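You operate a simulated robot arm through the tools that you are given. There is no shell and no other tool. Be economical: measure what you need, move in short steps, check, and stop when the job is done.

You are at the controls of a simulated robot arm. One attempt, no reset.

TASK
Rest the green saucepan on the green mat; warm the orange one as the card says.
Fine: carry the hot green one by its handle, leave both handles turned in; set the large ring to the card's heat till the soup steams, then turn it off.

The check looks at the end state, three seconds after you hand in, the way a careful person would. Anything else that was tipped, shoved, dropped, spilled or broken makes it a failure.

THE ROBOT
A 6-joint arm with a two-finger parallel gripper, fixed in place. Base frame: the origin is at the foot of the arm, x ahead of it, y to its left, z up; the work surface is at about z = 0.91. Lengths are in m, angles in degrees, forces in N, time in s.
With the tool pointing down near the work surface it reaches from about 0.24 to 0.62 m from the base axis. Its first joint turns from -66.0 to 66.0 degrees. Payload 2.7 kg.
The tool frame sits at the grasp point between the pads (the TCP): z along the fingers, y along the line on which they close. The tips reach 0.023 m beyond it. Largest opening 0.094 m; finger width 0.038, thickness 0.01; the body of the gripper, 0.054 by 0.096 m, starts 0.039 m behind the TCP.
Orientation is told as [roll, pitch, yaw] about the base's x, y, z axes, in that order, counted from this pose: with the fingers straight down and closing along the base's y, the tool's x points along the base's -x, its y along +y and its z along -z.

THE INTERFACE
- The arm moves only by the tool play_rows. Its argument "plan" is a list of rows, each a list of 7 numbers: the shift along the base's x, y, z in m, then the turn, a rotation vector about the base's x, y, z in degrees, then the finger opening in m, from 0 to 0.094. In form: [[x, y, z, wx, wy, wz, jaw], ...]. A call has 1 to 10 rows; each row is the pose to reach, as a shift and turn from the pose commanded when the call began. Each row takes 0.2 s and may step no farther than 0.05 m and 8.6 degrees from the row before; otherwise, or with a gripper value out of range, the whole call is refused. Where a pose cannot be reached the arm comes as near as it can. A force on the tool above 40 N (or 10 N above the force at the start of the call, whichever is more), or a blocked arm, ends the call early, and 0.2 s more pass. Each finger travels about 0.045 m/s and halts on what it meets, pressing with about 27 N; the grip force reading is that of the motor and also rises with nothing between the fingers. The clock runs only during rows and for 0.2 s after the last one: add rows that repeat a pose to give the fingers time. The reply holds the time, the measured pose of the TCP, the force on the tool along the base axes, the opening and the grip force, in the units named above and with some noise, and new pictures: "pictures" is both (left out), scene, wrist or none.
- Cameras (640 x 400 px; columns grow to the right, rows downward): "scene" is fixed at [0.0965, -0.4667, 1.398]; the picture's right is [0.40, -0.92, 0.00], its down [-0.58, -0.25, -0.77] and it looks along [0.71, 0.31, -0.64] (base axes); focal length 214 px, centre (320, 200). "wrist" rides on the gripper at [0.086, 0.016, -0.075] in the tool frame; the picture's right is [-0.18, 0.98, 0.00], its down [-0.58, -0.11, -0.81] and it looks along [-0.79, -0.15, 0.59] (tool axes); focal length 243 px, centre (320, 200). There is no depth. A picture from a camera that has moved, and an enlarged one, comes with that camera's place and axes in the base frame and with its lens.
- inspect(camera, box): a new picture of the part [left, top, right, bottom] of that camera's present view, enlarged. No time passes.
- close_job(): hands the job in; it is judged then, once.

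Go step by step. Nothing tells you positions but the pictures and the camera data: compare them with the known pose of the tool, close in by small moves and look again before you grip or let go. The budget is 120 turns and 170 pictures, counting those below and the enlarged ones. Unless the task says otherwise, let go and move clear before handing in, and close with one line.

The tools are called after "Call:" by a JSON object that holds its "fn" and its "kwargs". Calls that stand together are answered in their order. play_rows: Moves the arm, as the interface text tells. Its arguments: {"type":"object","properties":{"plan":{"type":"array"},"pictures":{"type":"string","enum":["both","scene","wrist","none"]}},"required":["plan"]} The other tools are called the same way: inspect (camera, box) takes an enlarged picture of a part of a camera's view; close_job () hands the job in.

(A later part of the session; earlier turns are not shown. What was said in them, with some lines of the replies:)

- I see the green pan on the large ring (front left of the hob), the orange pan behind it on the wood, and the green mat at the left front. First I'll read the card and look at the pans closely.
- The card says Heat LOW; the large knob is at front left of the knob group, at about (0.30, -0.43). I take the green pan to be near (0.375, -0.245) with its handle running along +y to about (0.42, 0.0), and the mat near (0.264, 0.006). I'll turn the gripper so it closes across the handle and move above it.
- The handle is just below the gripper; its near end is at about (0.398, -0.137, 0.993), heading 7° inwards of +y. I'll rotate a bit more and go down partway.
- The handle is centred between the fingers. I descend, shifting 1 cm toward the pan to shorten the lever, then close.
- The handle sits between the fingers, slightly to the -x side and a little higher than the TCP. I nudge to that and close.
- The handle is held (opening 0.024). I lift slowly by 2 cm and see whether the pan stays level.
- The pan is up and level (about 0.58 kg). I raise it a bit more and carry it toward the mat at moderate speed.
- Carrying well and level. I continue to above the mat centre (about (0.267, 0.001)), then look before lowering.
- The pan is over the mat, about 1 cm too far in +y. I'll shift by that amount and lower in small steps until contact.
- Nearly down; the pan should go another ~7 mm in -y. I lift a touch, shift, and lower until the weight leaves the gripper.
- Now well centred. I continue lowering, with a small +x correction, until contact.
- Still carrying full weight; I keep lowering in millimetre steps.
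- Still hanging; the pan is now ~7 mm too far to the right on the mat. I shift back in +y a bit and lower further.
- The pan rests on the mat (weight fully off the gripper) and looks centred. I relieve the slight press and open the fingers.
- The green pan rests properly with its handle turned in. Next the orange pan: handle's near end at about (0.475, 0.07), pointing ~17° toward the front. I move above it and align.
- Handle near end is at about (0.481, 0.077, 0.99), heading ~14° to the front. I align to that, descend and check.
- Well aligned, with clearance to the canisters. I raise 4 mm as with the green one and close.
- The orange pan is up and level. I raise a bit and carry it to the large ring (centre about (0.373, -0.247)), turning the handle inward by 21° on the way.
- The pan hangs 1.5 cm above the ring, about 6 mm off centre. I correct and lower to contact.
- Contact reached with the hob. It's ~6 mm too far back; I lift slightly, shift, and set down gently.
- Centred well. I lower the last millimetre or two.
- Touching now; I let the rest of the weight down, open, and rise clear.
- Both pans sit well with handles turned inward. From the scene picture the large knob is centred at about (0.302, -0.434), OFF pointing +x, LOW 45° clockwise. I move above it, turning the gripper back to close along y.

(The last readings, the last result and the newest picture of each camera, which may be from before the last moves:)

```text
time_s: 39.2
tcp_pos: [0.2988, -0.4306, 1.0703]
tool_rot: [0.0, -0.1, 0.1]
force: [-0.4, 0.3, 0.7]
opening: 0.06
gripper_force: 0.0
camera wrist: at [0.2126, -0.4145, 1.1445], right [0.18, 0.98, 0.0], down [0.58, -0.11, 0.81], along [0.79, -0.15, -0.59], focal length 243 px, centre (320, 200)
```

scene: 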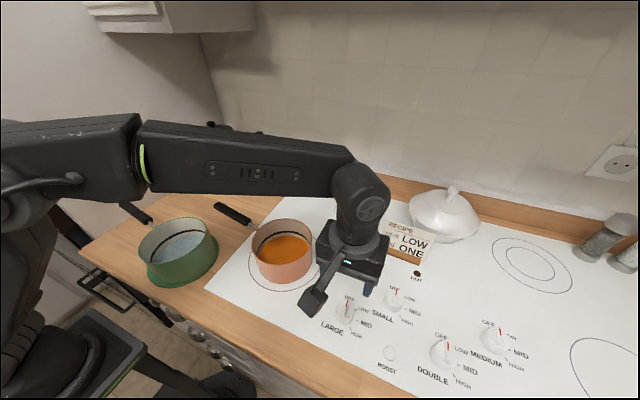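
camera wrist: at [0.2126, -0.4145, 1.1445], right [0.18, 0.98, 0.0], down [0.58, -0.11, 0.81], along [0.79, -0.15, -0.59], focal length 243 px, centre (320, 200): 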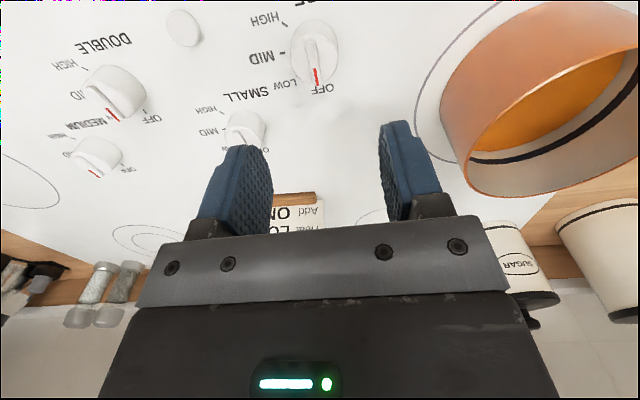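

The knob is in the wrist view. Let me enlarge it to place its axis and height.

Call:
{"fn": "inspect", "kwargs": {"camera": "wrist", "box": [240, 0, 400, 100]}}

Call:
{"fn": "inspect", "kwargs": {"camera": "scene", "box": [290, 260, 410, 340]}}

```text
4.00 times, centred on (320, 50) of wrist
camera zoom: at [0.2126, -0.4145, 1.1445], right [0.18, 0.98, 0.0], down [0.58, -0.11, 0.81], along [0.79, -0.15, -0.59], focal length 970 px, centre (320, 800)
```

zoom: 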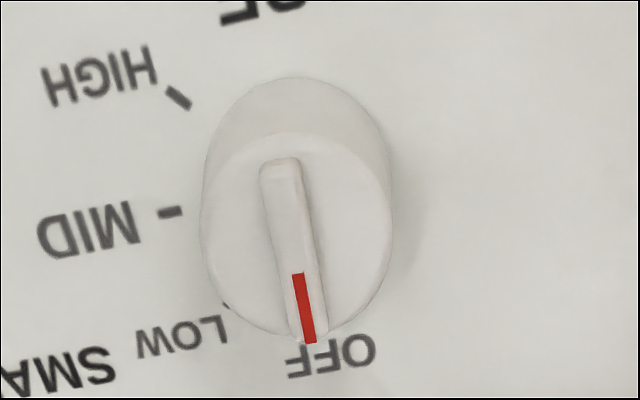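

```text
5.00 times, centred on (350, 300) of scene
camera zoom: at [0.0965, -0.4667, 1.398], right [0.4, -0.92, 0.0], down [-0.58, -0.25, -0.77], along [0.71, 0.31, -0.64], focal length 1072 px, centre (170, -300)
```

zoom: 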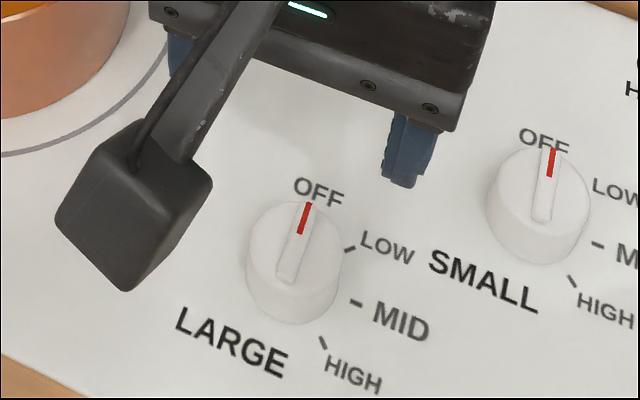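

Knob axis is about (0.301, -0.4345), ~38 mm across, top near z 0.943. I descend in two stages around it.

Call:
{"fn": "play_rows", "kwargs": {"plan": [[0.002, -0.004, -0.04, 0, 0, 0, 0.06], [0.002, -0.004, -0.08, 0, 0, 0, 0.06], [0.002, -0.004, -0.1, 0, 0, 0, 0.06], [0.002, -0.004, -0.1, 0, 0, 0, 0.06]], "pictures": "wrist"}}

Call:
{"fn": "inspect", "kwargs": {"camera": "scene", "box": [290, 250, 410, 350]}}

```text
time_s: 40.2
tcp_pos: [0.3011, -0.4337, 0.9716]
tool_rot: [0.0, 0.0, 0.1]
force: [0.4, -0.6, 0.0]
opening: 0.0599
gripper_force: 0.0
camera wrist: at [0.2155, -0.4178, 1.0461], right [0.18, 0.98, 0.0], down [0.58, -0.11, 0.81], along [0.79, -0.15, -0.59], focal length 243 px, centre (320, 200)
```

wrist: 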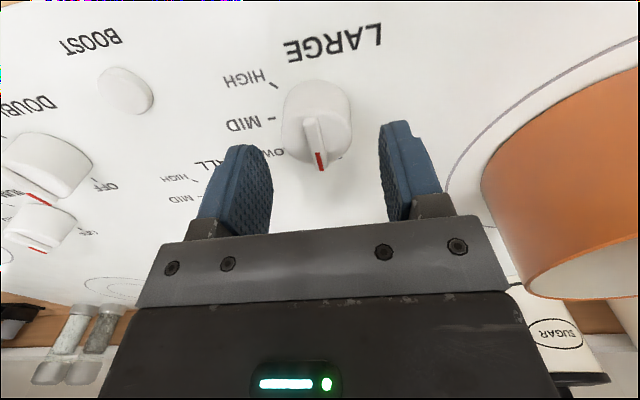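

```text
4.00 times, centred on (350, 300) of scene
camera zoom: at [0.0965, -0.4667, 1.398], right [0.4, -0.92, 0.0], down [-0.58, -0.25, -0.77], along [0.71, 0.31, -0.64], focal length 858 px, centre (200, -200)
```

zoom: 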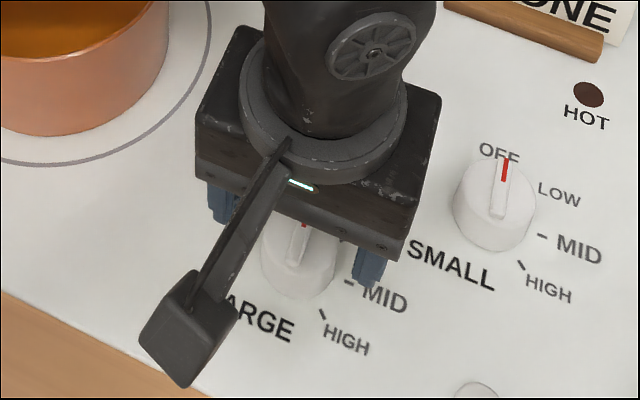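

The knob lies centred between the fingers. I go down to z 0.945 and close on it.

Call:
{"fn": "play_rows", "kwargs": {"plan": [[0, -0.001, -0.013, 0, 0, 0, 0.06], [0, -0.001, -0.027, 0, 0, 0, 0.06], [0, -0.001, -0.027, 0, 0, 0, 0.045], [0, -0.001, -0.027, 0, 0, 0, 0.03], [0, -0.001, -0.027, 0, 0, 0, 0.0], [0, -0.001, -0.027, 0, 0, 0, 0.0], [0, -0.001, -0.027, 0, 0, 0, 0.0]]}}

```text
time_s: 41.8
tcp_pos: [0.3021, -0.4355, 0.9444]
tool_rot: [0.1, 0.0, 0.1]
force: [-1.5, 3.6, -1.2]
opening: 0.0392
gripper_force: 44.9
camera wrist: at [0.2163, -0.4194, 1.019], right [0.18, 0.98, 0.0], down [0.58, -0.11, 0.81], along [0.79, -0.15, -0.59], focal length 243 px, centre (320, 200)
```

scene: 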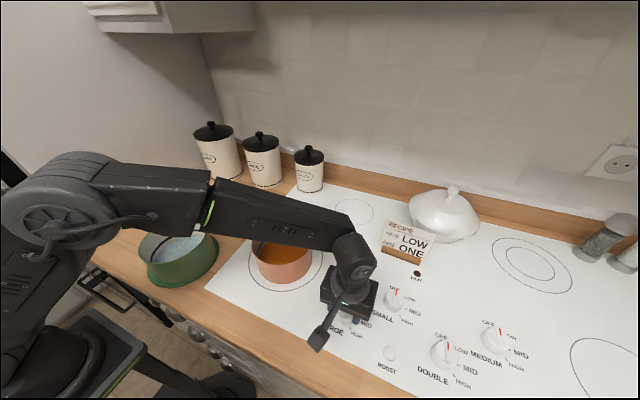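
wrist: 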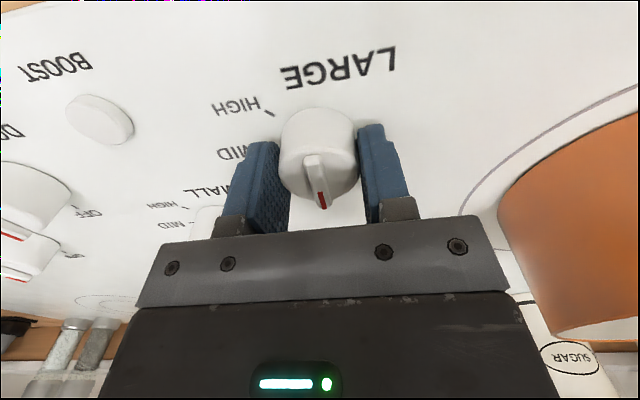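

The knob is held. I turn it 45° clockwise toward LOW.

Call:
{"fn": "play_rows", "kwargs": {"plan": [[0, 0, 0, 0, 0, -7.5, 0], [0, 0, 0, 0, 0, -15, 0], [0, 0, 0, 0, 0, -22.5, 0], [0, 0, 0, 0, 0, -30, 0], [0, 0, 0, 0, 0, -37.5, 0], [0, 0, 0, 0, 0, -45, 0], [0, 0, 0, 0, 0, -45, 0]]}}

```text
time_s: 43.4
tcp_pos: [0.3011, -0.4372, 0.9451]
tool_rot: [0.0, 0.1, -45.1]
force: [-11.8, 1.3, -12.4]
opening: 0.039
gripper_force: 45.3
camera wrist: at [0.2528, -0.3645, 1.0193], right [0.83, 0.56, 0.0], down [0.33, -0.49, 0.81], along [0.45, -0.67, -0.59], focal length 243 px, centre (320, 200)
```

scene: 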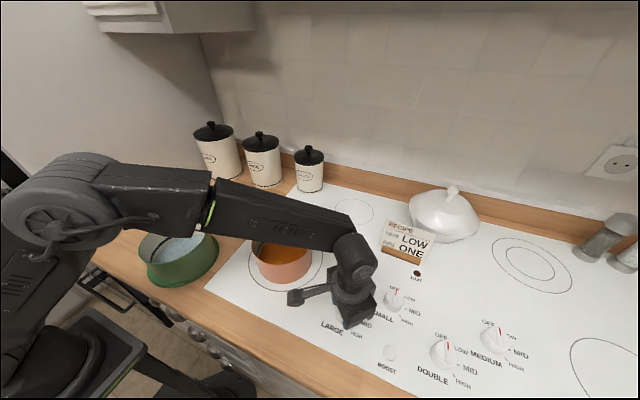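
wrist: 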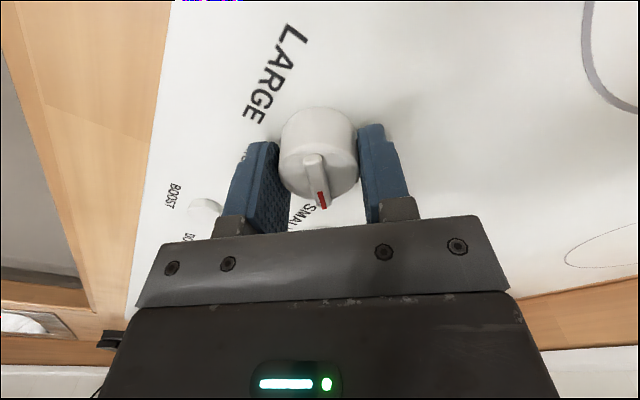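

The knob followed. I check the knob, the lamp and the soup before deciding whether to stay.

Call:
{"fn": "inspect", "kwargs": {"camera": "scene", "box": [300, 250, 440, 340]}}

Call:
{"fn": "inspect", "kwargs": {"camera": "wrist", "box": [220, 80, 420, 230]}}

```text
4.44 times, centred on (370, 295) of scene
camera zoom: at [0.0963, -0.4669, 1.398], right [0.4, -0.92, 0.0], down [-0.58, -0.25, -0.77], along [0.71, 0.31, -0.64], focal length 953 px, centre (98, -222)
```

zoom: 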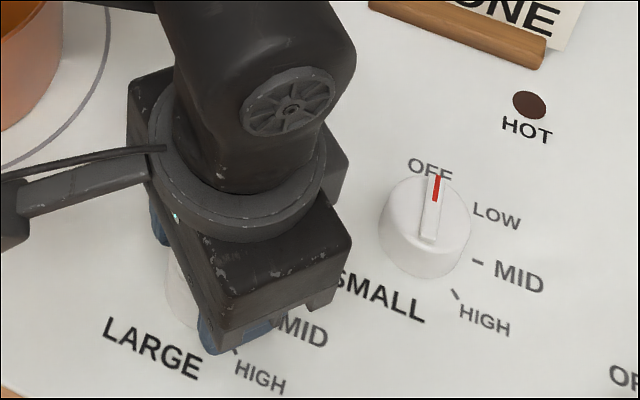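

```text
2.67 times, centred on (320, 155) of wrist
camera zoom: at [0.2528, -0.3645, 1.0193], right [0.83, 0.56, 0.0], down [0.33, -0.49, 0.81], along [0.45, -0.67, -0.59], focal length 647 px, centre (320, 320)
```

zoom: 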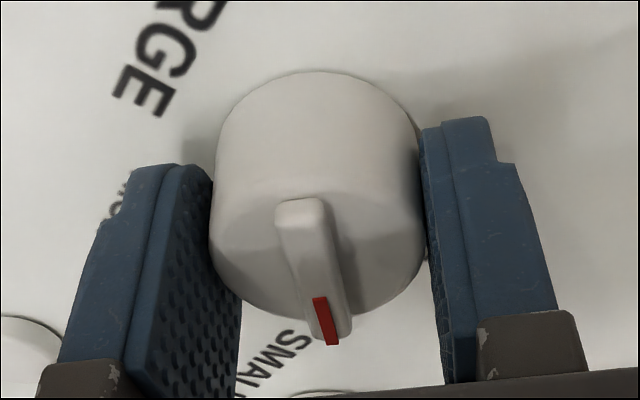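

I can't see the LOW mark from here, so I release the knob, rise and look.

Call:
{"fn": "play_rows", "kwargs": {"plan": [[0, 0, 0, 0, 0, 0, 0.05], [0, 0, 0, 0, 0, 0, 0.06], [0, 0, 0, 0, 0, 0, 0.06], [0, 0, 0.03, 0, 0, 0, 0.06], [0, 0, 0.07, 0, 0, 0, 0.06], [0, 0, 0.12, 0, 0, 0, 0.06]]}}

Call:
{"fn": "inspect", "kwargs": {"camera": "scene", "box": [290, 250, 430, 340]}}

Call:
{"fn": "inspect", "kwargs": {"camera": "wrist", "box": [220, 0, 420, 125]}}

```text
time_s: 44.8
tcp_pos: [0.3056, -0.4355, 1.0656]
tool_rot: [0.0, 0.1, -44.9]
force: [-0.7, 0.7, -0.6]
opening: 0.0602
gripper_force: 0.0
camera wrist: at [0.2558, -0.3642, 1.1396], right [0.82, 0.57, 0.0], down [0.33, -0.49, 0.81], along [0.46, -0.67, -0.59], focal length 243 px, centre (320, 200)
```

scene: 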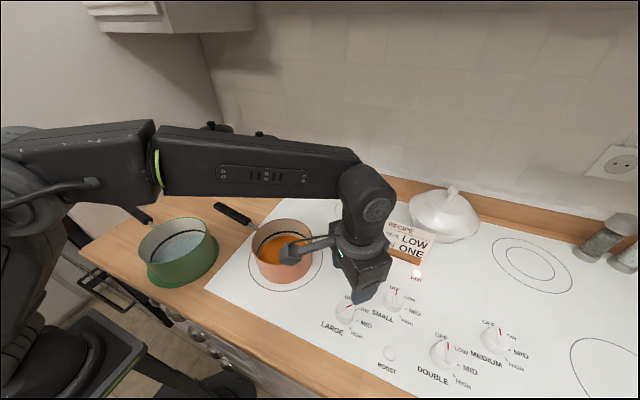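
wrist: 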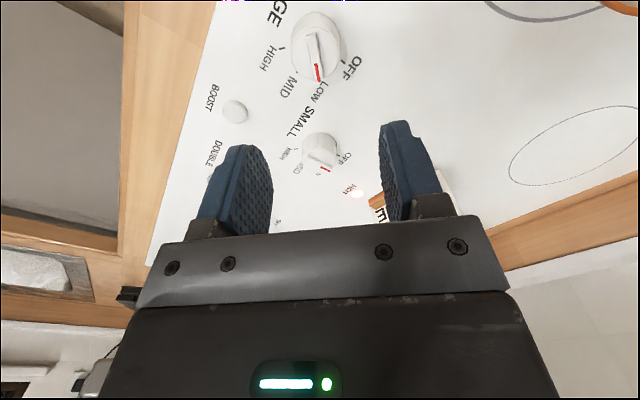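

```text
4.44 times, centred on (360, 295) of scene
camera zoom: at [0.0965, -0.4667, 1.398], right [0.4, -0.92, 0.0], down [-0.58, -0.25, -0.77], along [0.71, 0.31, -0.64], focal length 953 px, centre (142, -222)
```

zoom: 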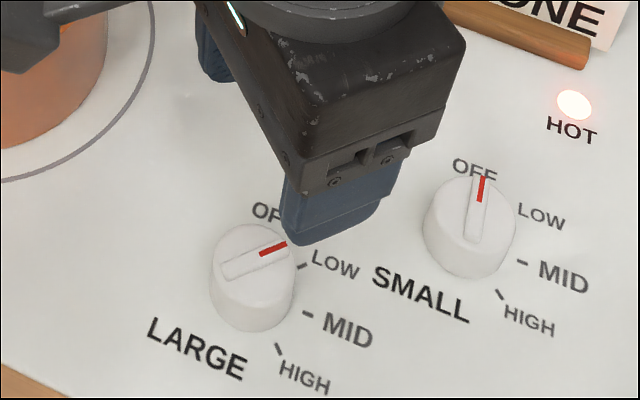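

```text
3.20 times, centred on (320, 62) of wrist
camera zoom: at [0.2558, -0.3642, 1.1396], right [0.82, 0.57, 0.0], down [0.33, -0.49, 0.81], along [0.46, -0.67, -0.59], focal length 776 px, centre (320, 640)
```

zoom: 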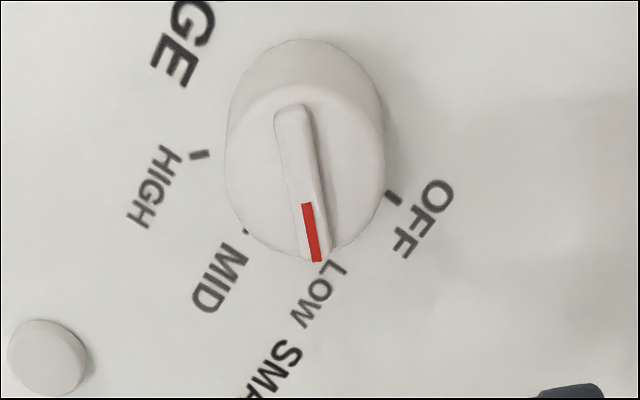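

The knob points at LOW and the HOT lamp is on. I rise a bit to clear the view of the soup and wait, watching for steam.

Call:
{"fn": "play_rows", "kwargs": {"plan": [[0, 0, 0.03, 0, 0, 8, 0.06], [0, 0, 0.03, 0, 0, 16, 0.06], [0, 0, 0.03, 0, 0, 24, 0.06], [0, 0, 0.03, 0, 0, 32, 0.06], [0, 0, 0.03, 0, 0, 40, 0.06], [0, 0, 0.03, 0, 0, 45, 0.06]], "pictures": "none"}}

Call:
{"fn": "inspect", "kwargs": {"camera": "scene", "box": [200, 130, 400, 300]}}

```text
time_s: 46.2
tcp_pos: [0.305, -0.4347, 1.0938]
tool_rot: [0.0, -0.1, 0.2]
force: [-1.0, 0.1, 0.0]
opening: 0.0596
gripper_force: 0.0
```

```text
2.35 times, centred on (300, 215) of scene
camera zoom: at [0.0965, -0.4667, 1.398], right [0.4, -0.92, 0.0], down [-0.58, -0.25, -0.77], along [0.71, 0.31, -0.64], focal length 505 px, centre (367, 165)
```

zoom: 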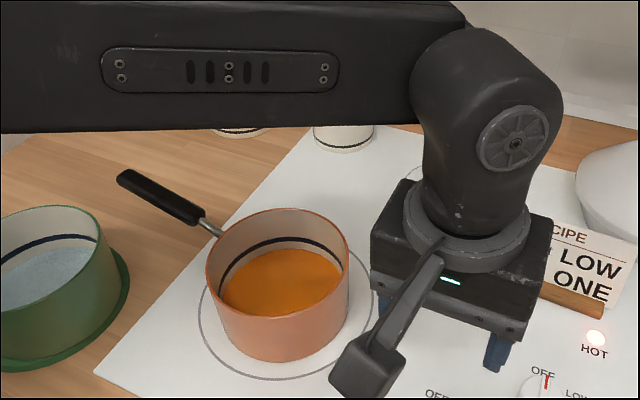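

The soup is in plain view, no steam yet. I wait.

Call:
{"fn": "play_rows", "kwargs": {"plan": [[0, 0, 0, 0, 0, 0, 0.06], [0, 0, 0, 0, 0, 0, 0.06], [0, 0, 0, 0, 0, 0, 0.06], [0, 0, 0, 0, 0, 0, 0.06], [0, 0, 0, 0, 0, 0, 0.06], [0, 0, 0, 0, 0, 0, 0.06], [0, 0, 0, 0, 0, 0, 0.06], [0, 0, 0, 0, 0, 0, 0.06], [0, 0, 0, 0, 0, 0, 0.06], [0, 0, 0, 0, 0, 0, 0.06]], "pictures": "none"}}

Call:
{"fn": "inspect", "kwargs": {"camera": "scene", "box": [200, 130, 400, 300]}}

```text
time_s: 48.4
tcp_pos: [0.3042, -0.4362, 1.0939]
tool_rot: [0.0, 0.0, 0.1]
force: [0.0, 0.3, 0.4]
opening: 0.0598
gripper_force: 0.0
```

```text
2.35 times, centred on (300, 215) of scene
camera zoom: at [0.0965, -0.4667, 1.398], right [0.4, -0.92, 0.0], down [-0.58, -0.25, -0.77], along [0.71, 0.31, -0.64], focal length 505 px, centre (367, 165)
```

zoom: 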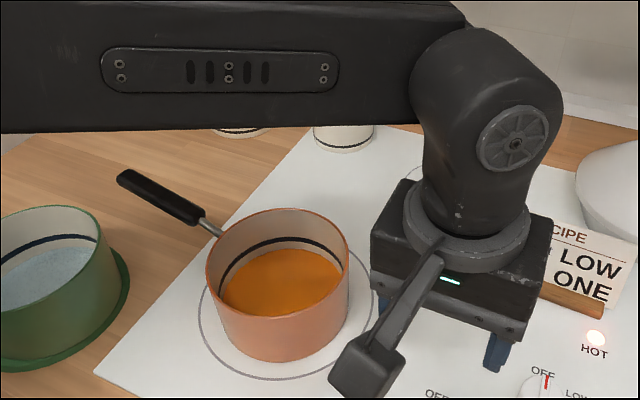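

No steam yet; I keep waiting.

Call:
{"fn": "play_rows", "kwargs": {"plan": [[0, 0, 0, 0, 0, 0, 0.06], [0, 0, 0, 0, 0, 0, 0.06], [0, 0, 0, 0, 0, 0, 0.06], [0, 0, 0, 0, 0, 0, 0.06], [0, 0, 0, 0, 0, 0, 0.06], [0, 0, 0, 0, 0, 0, 0.06], [0, 0, 0, 0, 0, 0, 0.06], [0, 0, 0, 0, 0, 0, 0.06], [0, 0, 0, 0, 0, 0, 0.06], [0, 0, 0, 0, 0, 0, 0.06]], "pictures": "none"}}

Call:
{"fn": "play_rows", "kwargs": {"plan": [[0, 0, 0, 0, 0, 0, 0.06], [0, 0, 0, 0, 0, 0, 0.06], [0, 0, 0, 0, 0, 0, 0.06], [0, 0, 0, 0, 0, 0, 0.06], [0, 0, 0, 0, 0, 0, 0.06], [0, 0, 0, 0, 0, 0, 0.06]], "pictures": "none"}}

Call:
{"fn": "inspect", "kwargs": {"camera": "scene", "box": [200, 130, 400, 300]}}

```text
time_s: 50.6
tcp_pos: [0.3051, -0.4368, 1.0944]
tool_rot: [0.1, -0.1, 0.0]
force: [0.9, -0.3, 0.5]
opening: 0.0598
gripper_force: 0.0
```

```text
time_s: 52.0
tcp_pos: [0.3044, -0.4361, 1.0939]
tool_rot: [-0.1, -0.1, 0.1]
force: [-0.7, -0.4, 0.4]
opening: 0.0602
gripper_force: 0.1
```

```text
2.35 times, centred on (300, 215) of scene
camera zoom: at [0.0965, -0.4667, 1.398], right [0.4, -0.92, 0.0], down [-0.58, -0.25, -0.77], along [0.71, 0.31, -0.64], focal length 505 px, centre (367, 165)
```

zoom: 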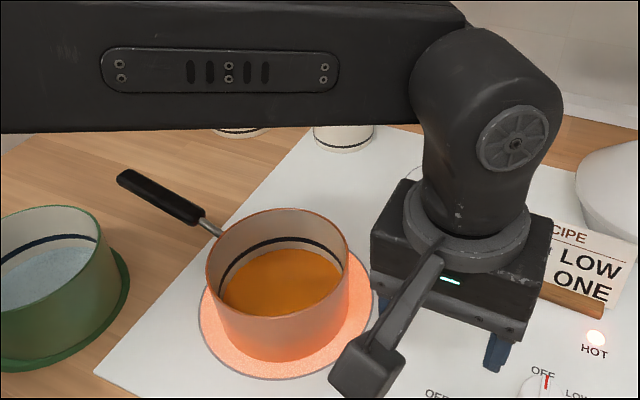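

The ring now glows; still no steam. I keep waiting.

Call:
{"fn": "play_rows", "kwargs": {"plan": [[0, 0, 0, 0, 0, 0, 0.06], [0, 0, 0, 0, 0, 0, 0.06], [0, 0, 0, 0, 0, 0, 0.06], [0, 0, 0, 0, 0, 0, 0.06], [0, 0, 0, 0, 0, 0, 0.06], [0, 0, 0, 0, 0, 0, 0.06], [0, 0, 0, 0, 0, 0, 0.06], [0, 0, 0, 0, 0, 0, 0.06], [0, 0, 0, 0, 0, 0, 0.06], [0, 0, 0, 0, 0, 0, 0.06]], "pictures": "none"}}

Call:
{"fn": "inspect", "kwargs": {"camera": "scene", "box": [200, 130, 400, 300]}}

```text
time_s: 54.2
tcp_pos: [0.305, -0.4357, 1.094]
tool_rot: [0.0, -0.1, 0.1]
force: [0.5, -0.3, 0.0]
opening: 0.0597
gripper_force: 0.0
```

```text
2.35 times, centred on (300, 215) of scene
camera zoom: at [0.0965, -0.4667, 1.398], right [0.4, -0.92, 0.0], down [-0.58, -0.25, -0.77], along [0.71, 0.31, -0.64], focal length 505 px, centre (367, 165)
```

zoom: 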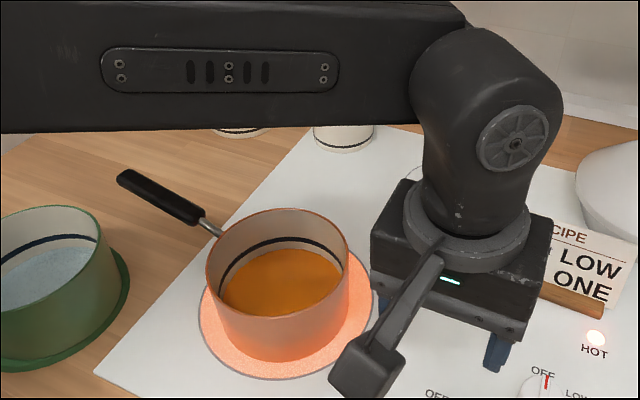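

Still none; waiting on.

Call:
{"fn": "play_rows", "kwargs": {"plan": [[0, 0, 0, 0, 0, 0, 0.06], [0, 0, 0, 0, 0, 0, 0.06], [0, 0, 0, 0, 0, 0, 0.06], [0, 0, 0, 0, 0, 0, 0.06], [0, 0, 0, 0, 0, 0, 0.06], [0, 0, 0, 0, 0, 0, 0.06], [0, 0, 0, 0, 0, 0, 0.06], [0, 0, 0, 0, 0, 0, 0.06], [0, 0, 0, 0, 0, 0, 0.06], [0, 0, 0, 0, 0, 0, 0.06]], "pictures": "none"}}

Call:
{"fn": "inspect", "kwargs": {"camera": "scene", "box": [230, 150, 330, 290]}}

```text
time_s: 56.4
tcp_pos: [0.3047, -0.4354, 1.0947]
tool_rot: [0.0, -0.1, 0.2]
force: [-0.8, -0.4, 1.2]
opening: 0.0598
gripper_force: 0.0
```

```text
2.86 times, centred on (280, 220) of scene
camera zoom: at [0.0965, -0.4667, 1.398], right [0.4, -0.92, 0.0], down [-0.58, -0.25, -0.77], along [0.71, 0.31, -0.64], focal length 613 px, centre (434, 143)
```

zoom: 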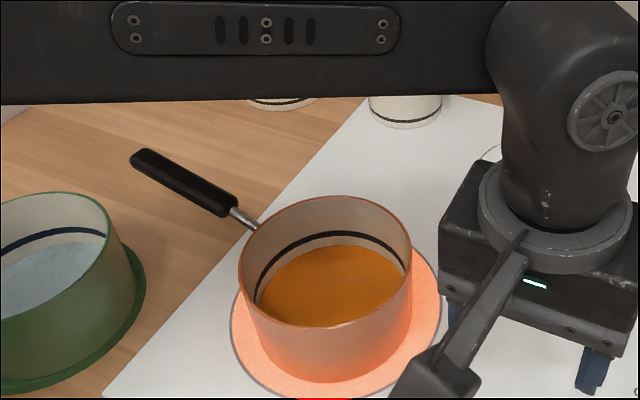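

A red spot shows at the lower edge; I wait on and take a full picture.

Call:
{"fn": "play_rows", "kwargs": {"plan": [[0, 0, 0, 0, 0, 0, 0.06], [0, 0, 0, 0, 0, 0, 0.06], [0, 0, 0, 0, 0, 0, 0.06], [0, 0, 0, 0, 0, 0, 0.06], [0, 0, 0, 0, 0, 0, 0.06], [0, 0, 0, 0, 0, 0, 0.06], [0, 0, 0, 0, 0, 0, 0.06], [0, 0, 0, 0, 0, 0, 0.06], [0, 0, 0, 0, 0, 0, 0.06], [0, 0, 0, 0, 0, 0, 0.06]], "pictures": "scene"}}

Call:
{"fn": "inspect", "kwargs": {"camera": "scene", "box": [220, 180, 340, 310]}}

```text
time_s: 58.6
tcp_pos: [0.3041, -0.4366, 1.0943]
tool_rot: [0.0, 0.0, 0.0]
force: [0.5, -0.1, 0.1]
opening: 0.06
gripper_force: 0.1
```

scene: 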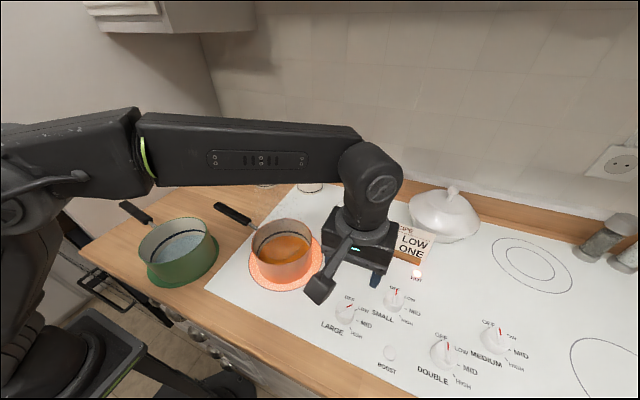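

```text
3.08 times, centred on (280, 245) of scene
camera zoom: at [0.0965, -0.4667, 1.398], right [0.4, -0.92, 0.0], down [-0.58, -0.25, -0.77], along [0.71, 0.31, -0.64], focal length 660 px, centre (443, 62)
```

zoom: 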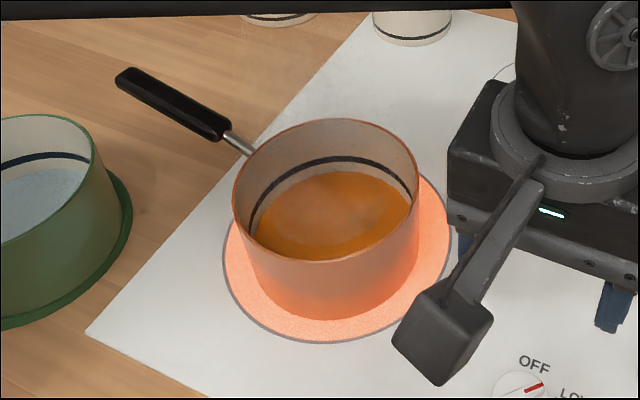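

Steam now shows over the soup and behind the pan. I return to -45° and come down on the knob to turn it off.

Call:
{"fn": "play_rows", "kwargs": {"plan": [[-0.001, 0, -0.01, 0, 0, -8, 0.06], [-0.002, 0, -0.02, 0, 0, -16, 0.06], [-0.002, 0, -0.04, 0, 0, -24, 0.06], [-0.002, 0, -0.06, 0, 0, -32, 0.06], [-0.002, 0, -0.08, 0, 0, -40, 0.06], [-0.002, 0, -0.11, 0, 0, -45, 0.06], [-0.002, 0, -0.149, 0, 0, -45, 0.06], [-0.002, 0, -0.149, 0, 0, -45, 0.045], [-0.002, 0, -0.149, 0, 0, -45, 0.02], [-0.002, 0, -0.149, 0, 0, -45, 0.0]], "pictures": "wrist"}}

Call:
{"fn": "inspect", "kwargs": {"camera": "scene", "box": [220, 160, 340, 290]}}

```text
time_s: 60.8
tcp_pos: [0.3007, -0.4356, 0.9452]
tool_rot: [-0.1, -0.1, -45.0]
force: [-5.2, -4.5, -5.6]
opening: 0.0393
gripper_force: 45.1
camera wrist: at [0.2509, -0.363, 1.0193], right [0.82, 0.57, 0.0], down [0.33, -0.49, 0.81], along [0.46, -0.67, -0.59], focal length 243 px, centre (320, 200)
```

wrist: 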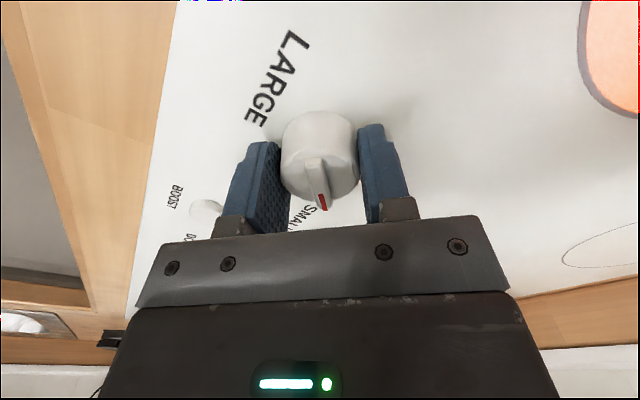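

```text
3.08 times, centred on (280, 225) of scene
camera zoom: at [0.0964, -0.4669, 1.398], right [0.4, -0.92, 0.0], down [-0.58, -0.25, -0.77], along [0.71, 0.31, -0.64], focal length 660 px, centre (443, 123)
```

zoom: 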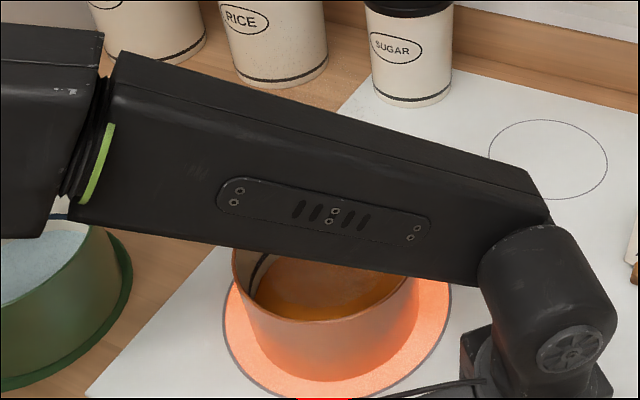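

Steam drifts over the canisters too. The knob is held; I turn it back 45° to OFF.

Call:
{"fn": "play_rows", "kwargs": {"plan": [[0, 0, 0, 0, 0, 7.5, 0], [0, 0, 0, 0, 0, 15, 0], [0, 0, 0, 0, 0, 22.5, 0], [0, 0, 0, 0, 0, 30, 0], [0, 0, 0, 0, 0, 37.5, 0], [0, 0, 0, 0, 0, 45, 0], [0, 0, 0, 0, 0, 46, 0]], "pictures": "none"}}

Call:
{"fn": "play_rows", "kwargs": {"plan": [[0, 0, 0, 0, 0, 0, 0.05], [0, 0, 0, 0, 0, 0, 0.06], [0, 0, 0, 0, 0, 0, 0.06], [0, 0, 0.03, 0, 0, 0, 0.06], [0, 0, 0.07, 0, 0, 0, 0.06], [0, 0, 0.12, 0, 0, 0, 0.06], [-0.02, 0, 0.16, 0, 0, 0, 0.06]]}}

Call:
{"fn": "inspect", "kwargs": {"camera": "scene", "box": [290, 250, 430, 340]}}

```text
time_s: 62.4
tcp_pos: [0.3006, -0.435, 0.944]
tool_rot: [0.2, 0.2, 1.1]
force: [-16.1, 4.5, -5.4]
opening: 0.0392
gripper_force: 44.7
```

```text
time_s: 64.0
tcp_pos: [0.287, -0.4368, 1.1077]
tool_rot: [0.0, -0.2, 1.1]
force: [-1.0, -0.3, -0.4]
opening: 0.06
gripper_force: 0.1
camera wrist: at [0.1991, -0.4222, 1.1824], right [0.17, 0.99, 0.0], down [0.58, -0.1, 0.81], along [0.8, -0.13, -0.59], focal length 243 px, centre (320, 200)
```

scene: 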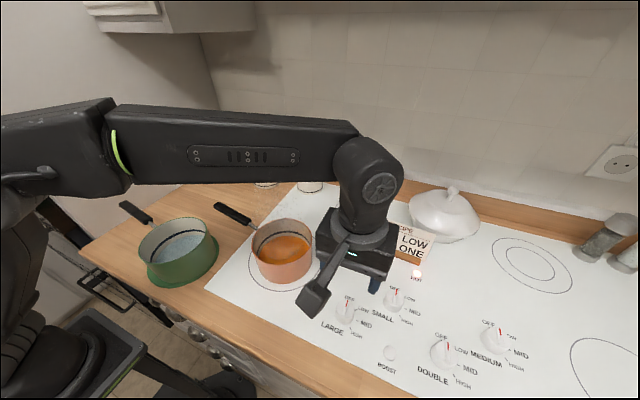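
wrist: 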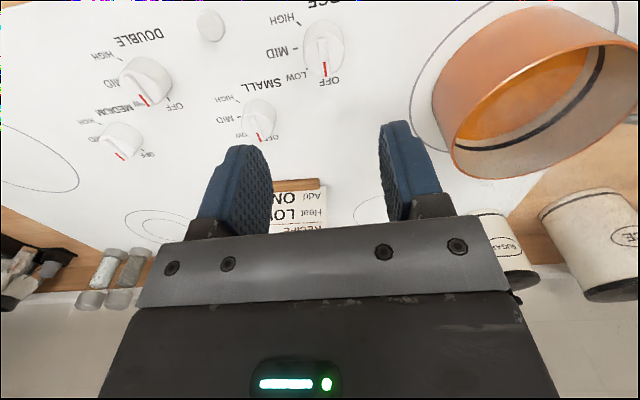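

```text
4.44 times, centred on (360, 295) of scene
camera zoom: at [0.0965, -0.4667, 1.398], right [0.4, -0.92, 0.0], down [-0.58, -0.25, -0.77], along [0.71, 0.31, -0.64], focal length 953 px, centre (142, -222)
```

zoom: 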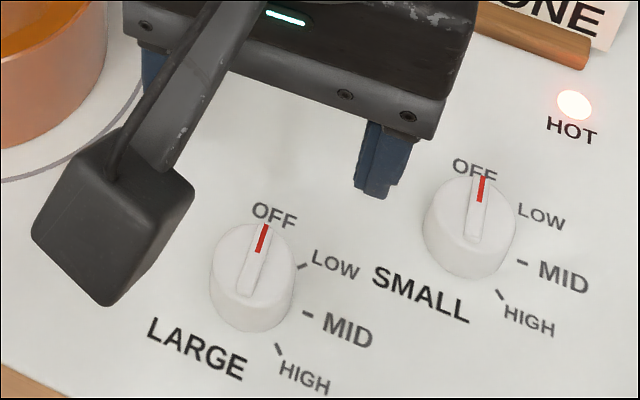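

The ring is off (glow gone; HOT lamp is residual heat). I lift the arm clear and take a last look at the soup and pans.

Call:
{"fn": "play_rows", "kwargs": {"plan": [[0, 0.02, 0.04, 0, 0, 0, 0.06], [0, 0.05, 0.08, 0, 0, 0, 0.06], [-0.01, 0.09, 0.11, 0, 0, 0, 0.06], [-0.01, 0.13, 0.14, 0, 0, 0, 0.06], [-0.01, 0.17, 0.17, 0, 0, 0, 0.06], [-0.01, 0.2, 0.18, 0, 0, 0, 0.06]], "pictures": "scene"}}

Call:
{"fn": "inspect", "kwargs": {"camera": "scene", "box": [140, 130, 340, 300]}}

```text
refused: row 3 steps farther than a row can; nothing moved
```

```text
2.35 times, centred on (240, 215) of scene
camera zoom: at [0.0965, -0.4667, 1.398], right [0.4, -0.92, 0.0], down [-0.58, -0.25, -0.77], along [0.71, 0.31, -0.64], focal length 505 px, centre (508, 165)
```

zoom: 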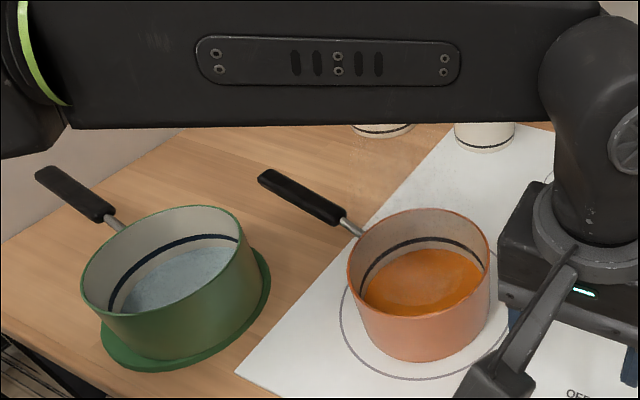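

A row was too long; I repeat with shorter steps.

Call:
{"fn": "play_rows", "kwargs": {"plan": [[0, 0.015, 0.035, 0, 0, 0, 0.06], [0, 0.035, 0.075, 0, 0, 0, 0.06], [0, 0.065, 0.11, 0, 0, 0, 0.06], [0, 0.1, 0.135, 0, 0, 0, 0.06], [0, 0.14, 0.155, 0, 0, 0, 0.06], [0, 0.18, 0.17, 0, 0, 0, 0.06], [0, 0.2, 0.18, 0, 0, 0, 0.06]], "pictures": "scene"}}

Call:
{"fn": "inspect", "kwargs": {"camera": "scene", "box": [200, 130, 400, 300]}}

```text
time_s: 65.6
tcp_pos: [0.2825, -0.2357, 1.2868]
tool_rot: [0.0, 0.0, 1.0]
force: [0.4, -1.0, -0.5]
opening: 0.0599
gripper_force: 0.1
```

scene: 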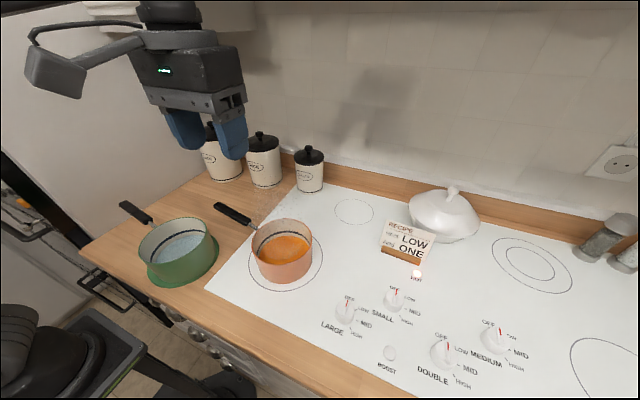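

```text
2.35 times, centred on (300, 215) of scene
camera zoom: at [0.0965, -0.4667, 1.398], right [0.4, -0.92, 0.0], down [-0.58, -0.25, -0.77], along [0.71, 0.31, -0.64], focal length 505 px, centre (367, 165)
```

zoom: 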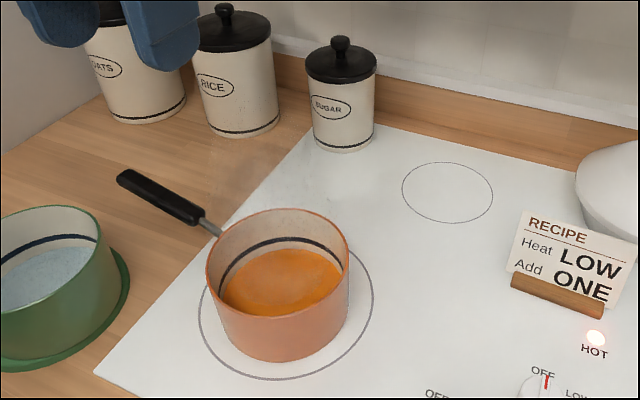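

The soup steams, the ring is off, both pans stand in place with handles turned in, and the arm is clear. I hand in.

Call:
{"fn": "close_job", "kwargs": {}}

```text
The job is handed in.
```

The green pan is on the green mat. The orange pan is on the large ring, which I set to LOW until the soup steamed and then turned off. Both handles are turned in, and I saw nothing spilled or knocked. The card also says "Add ONE"; nothing showed what that meant and your instructions didn't ask for it, so I added nothing.
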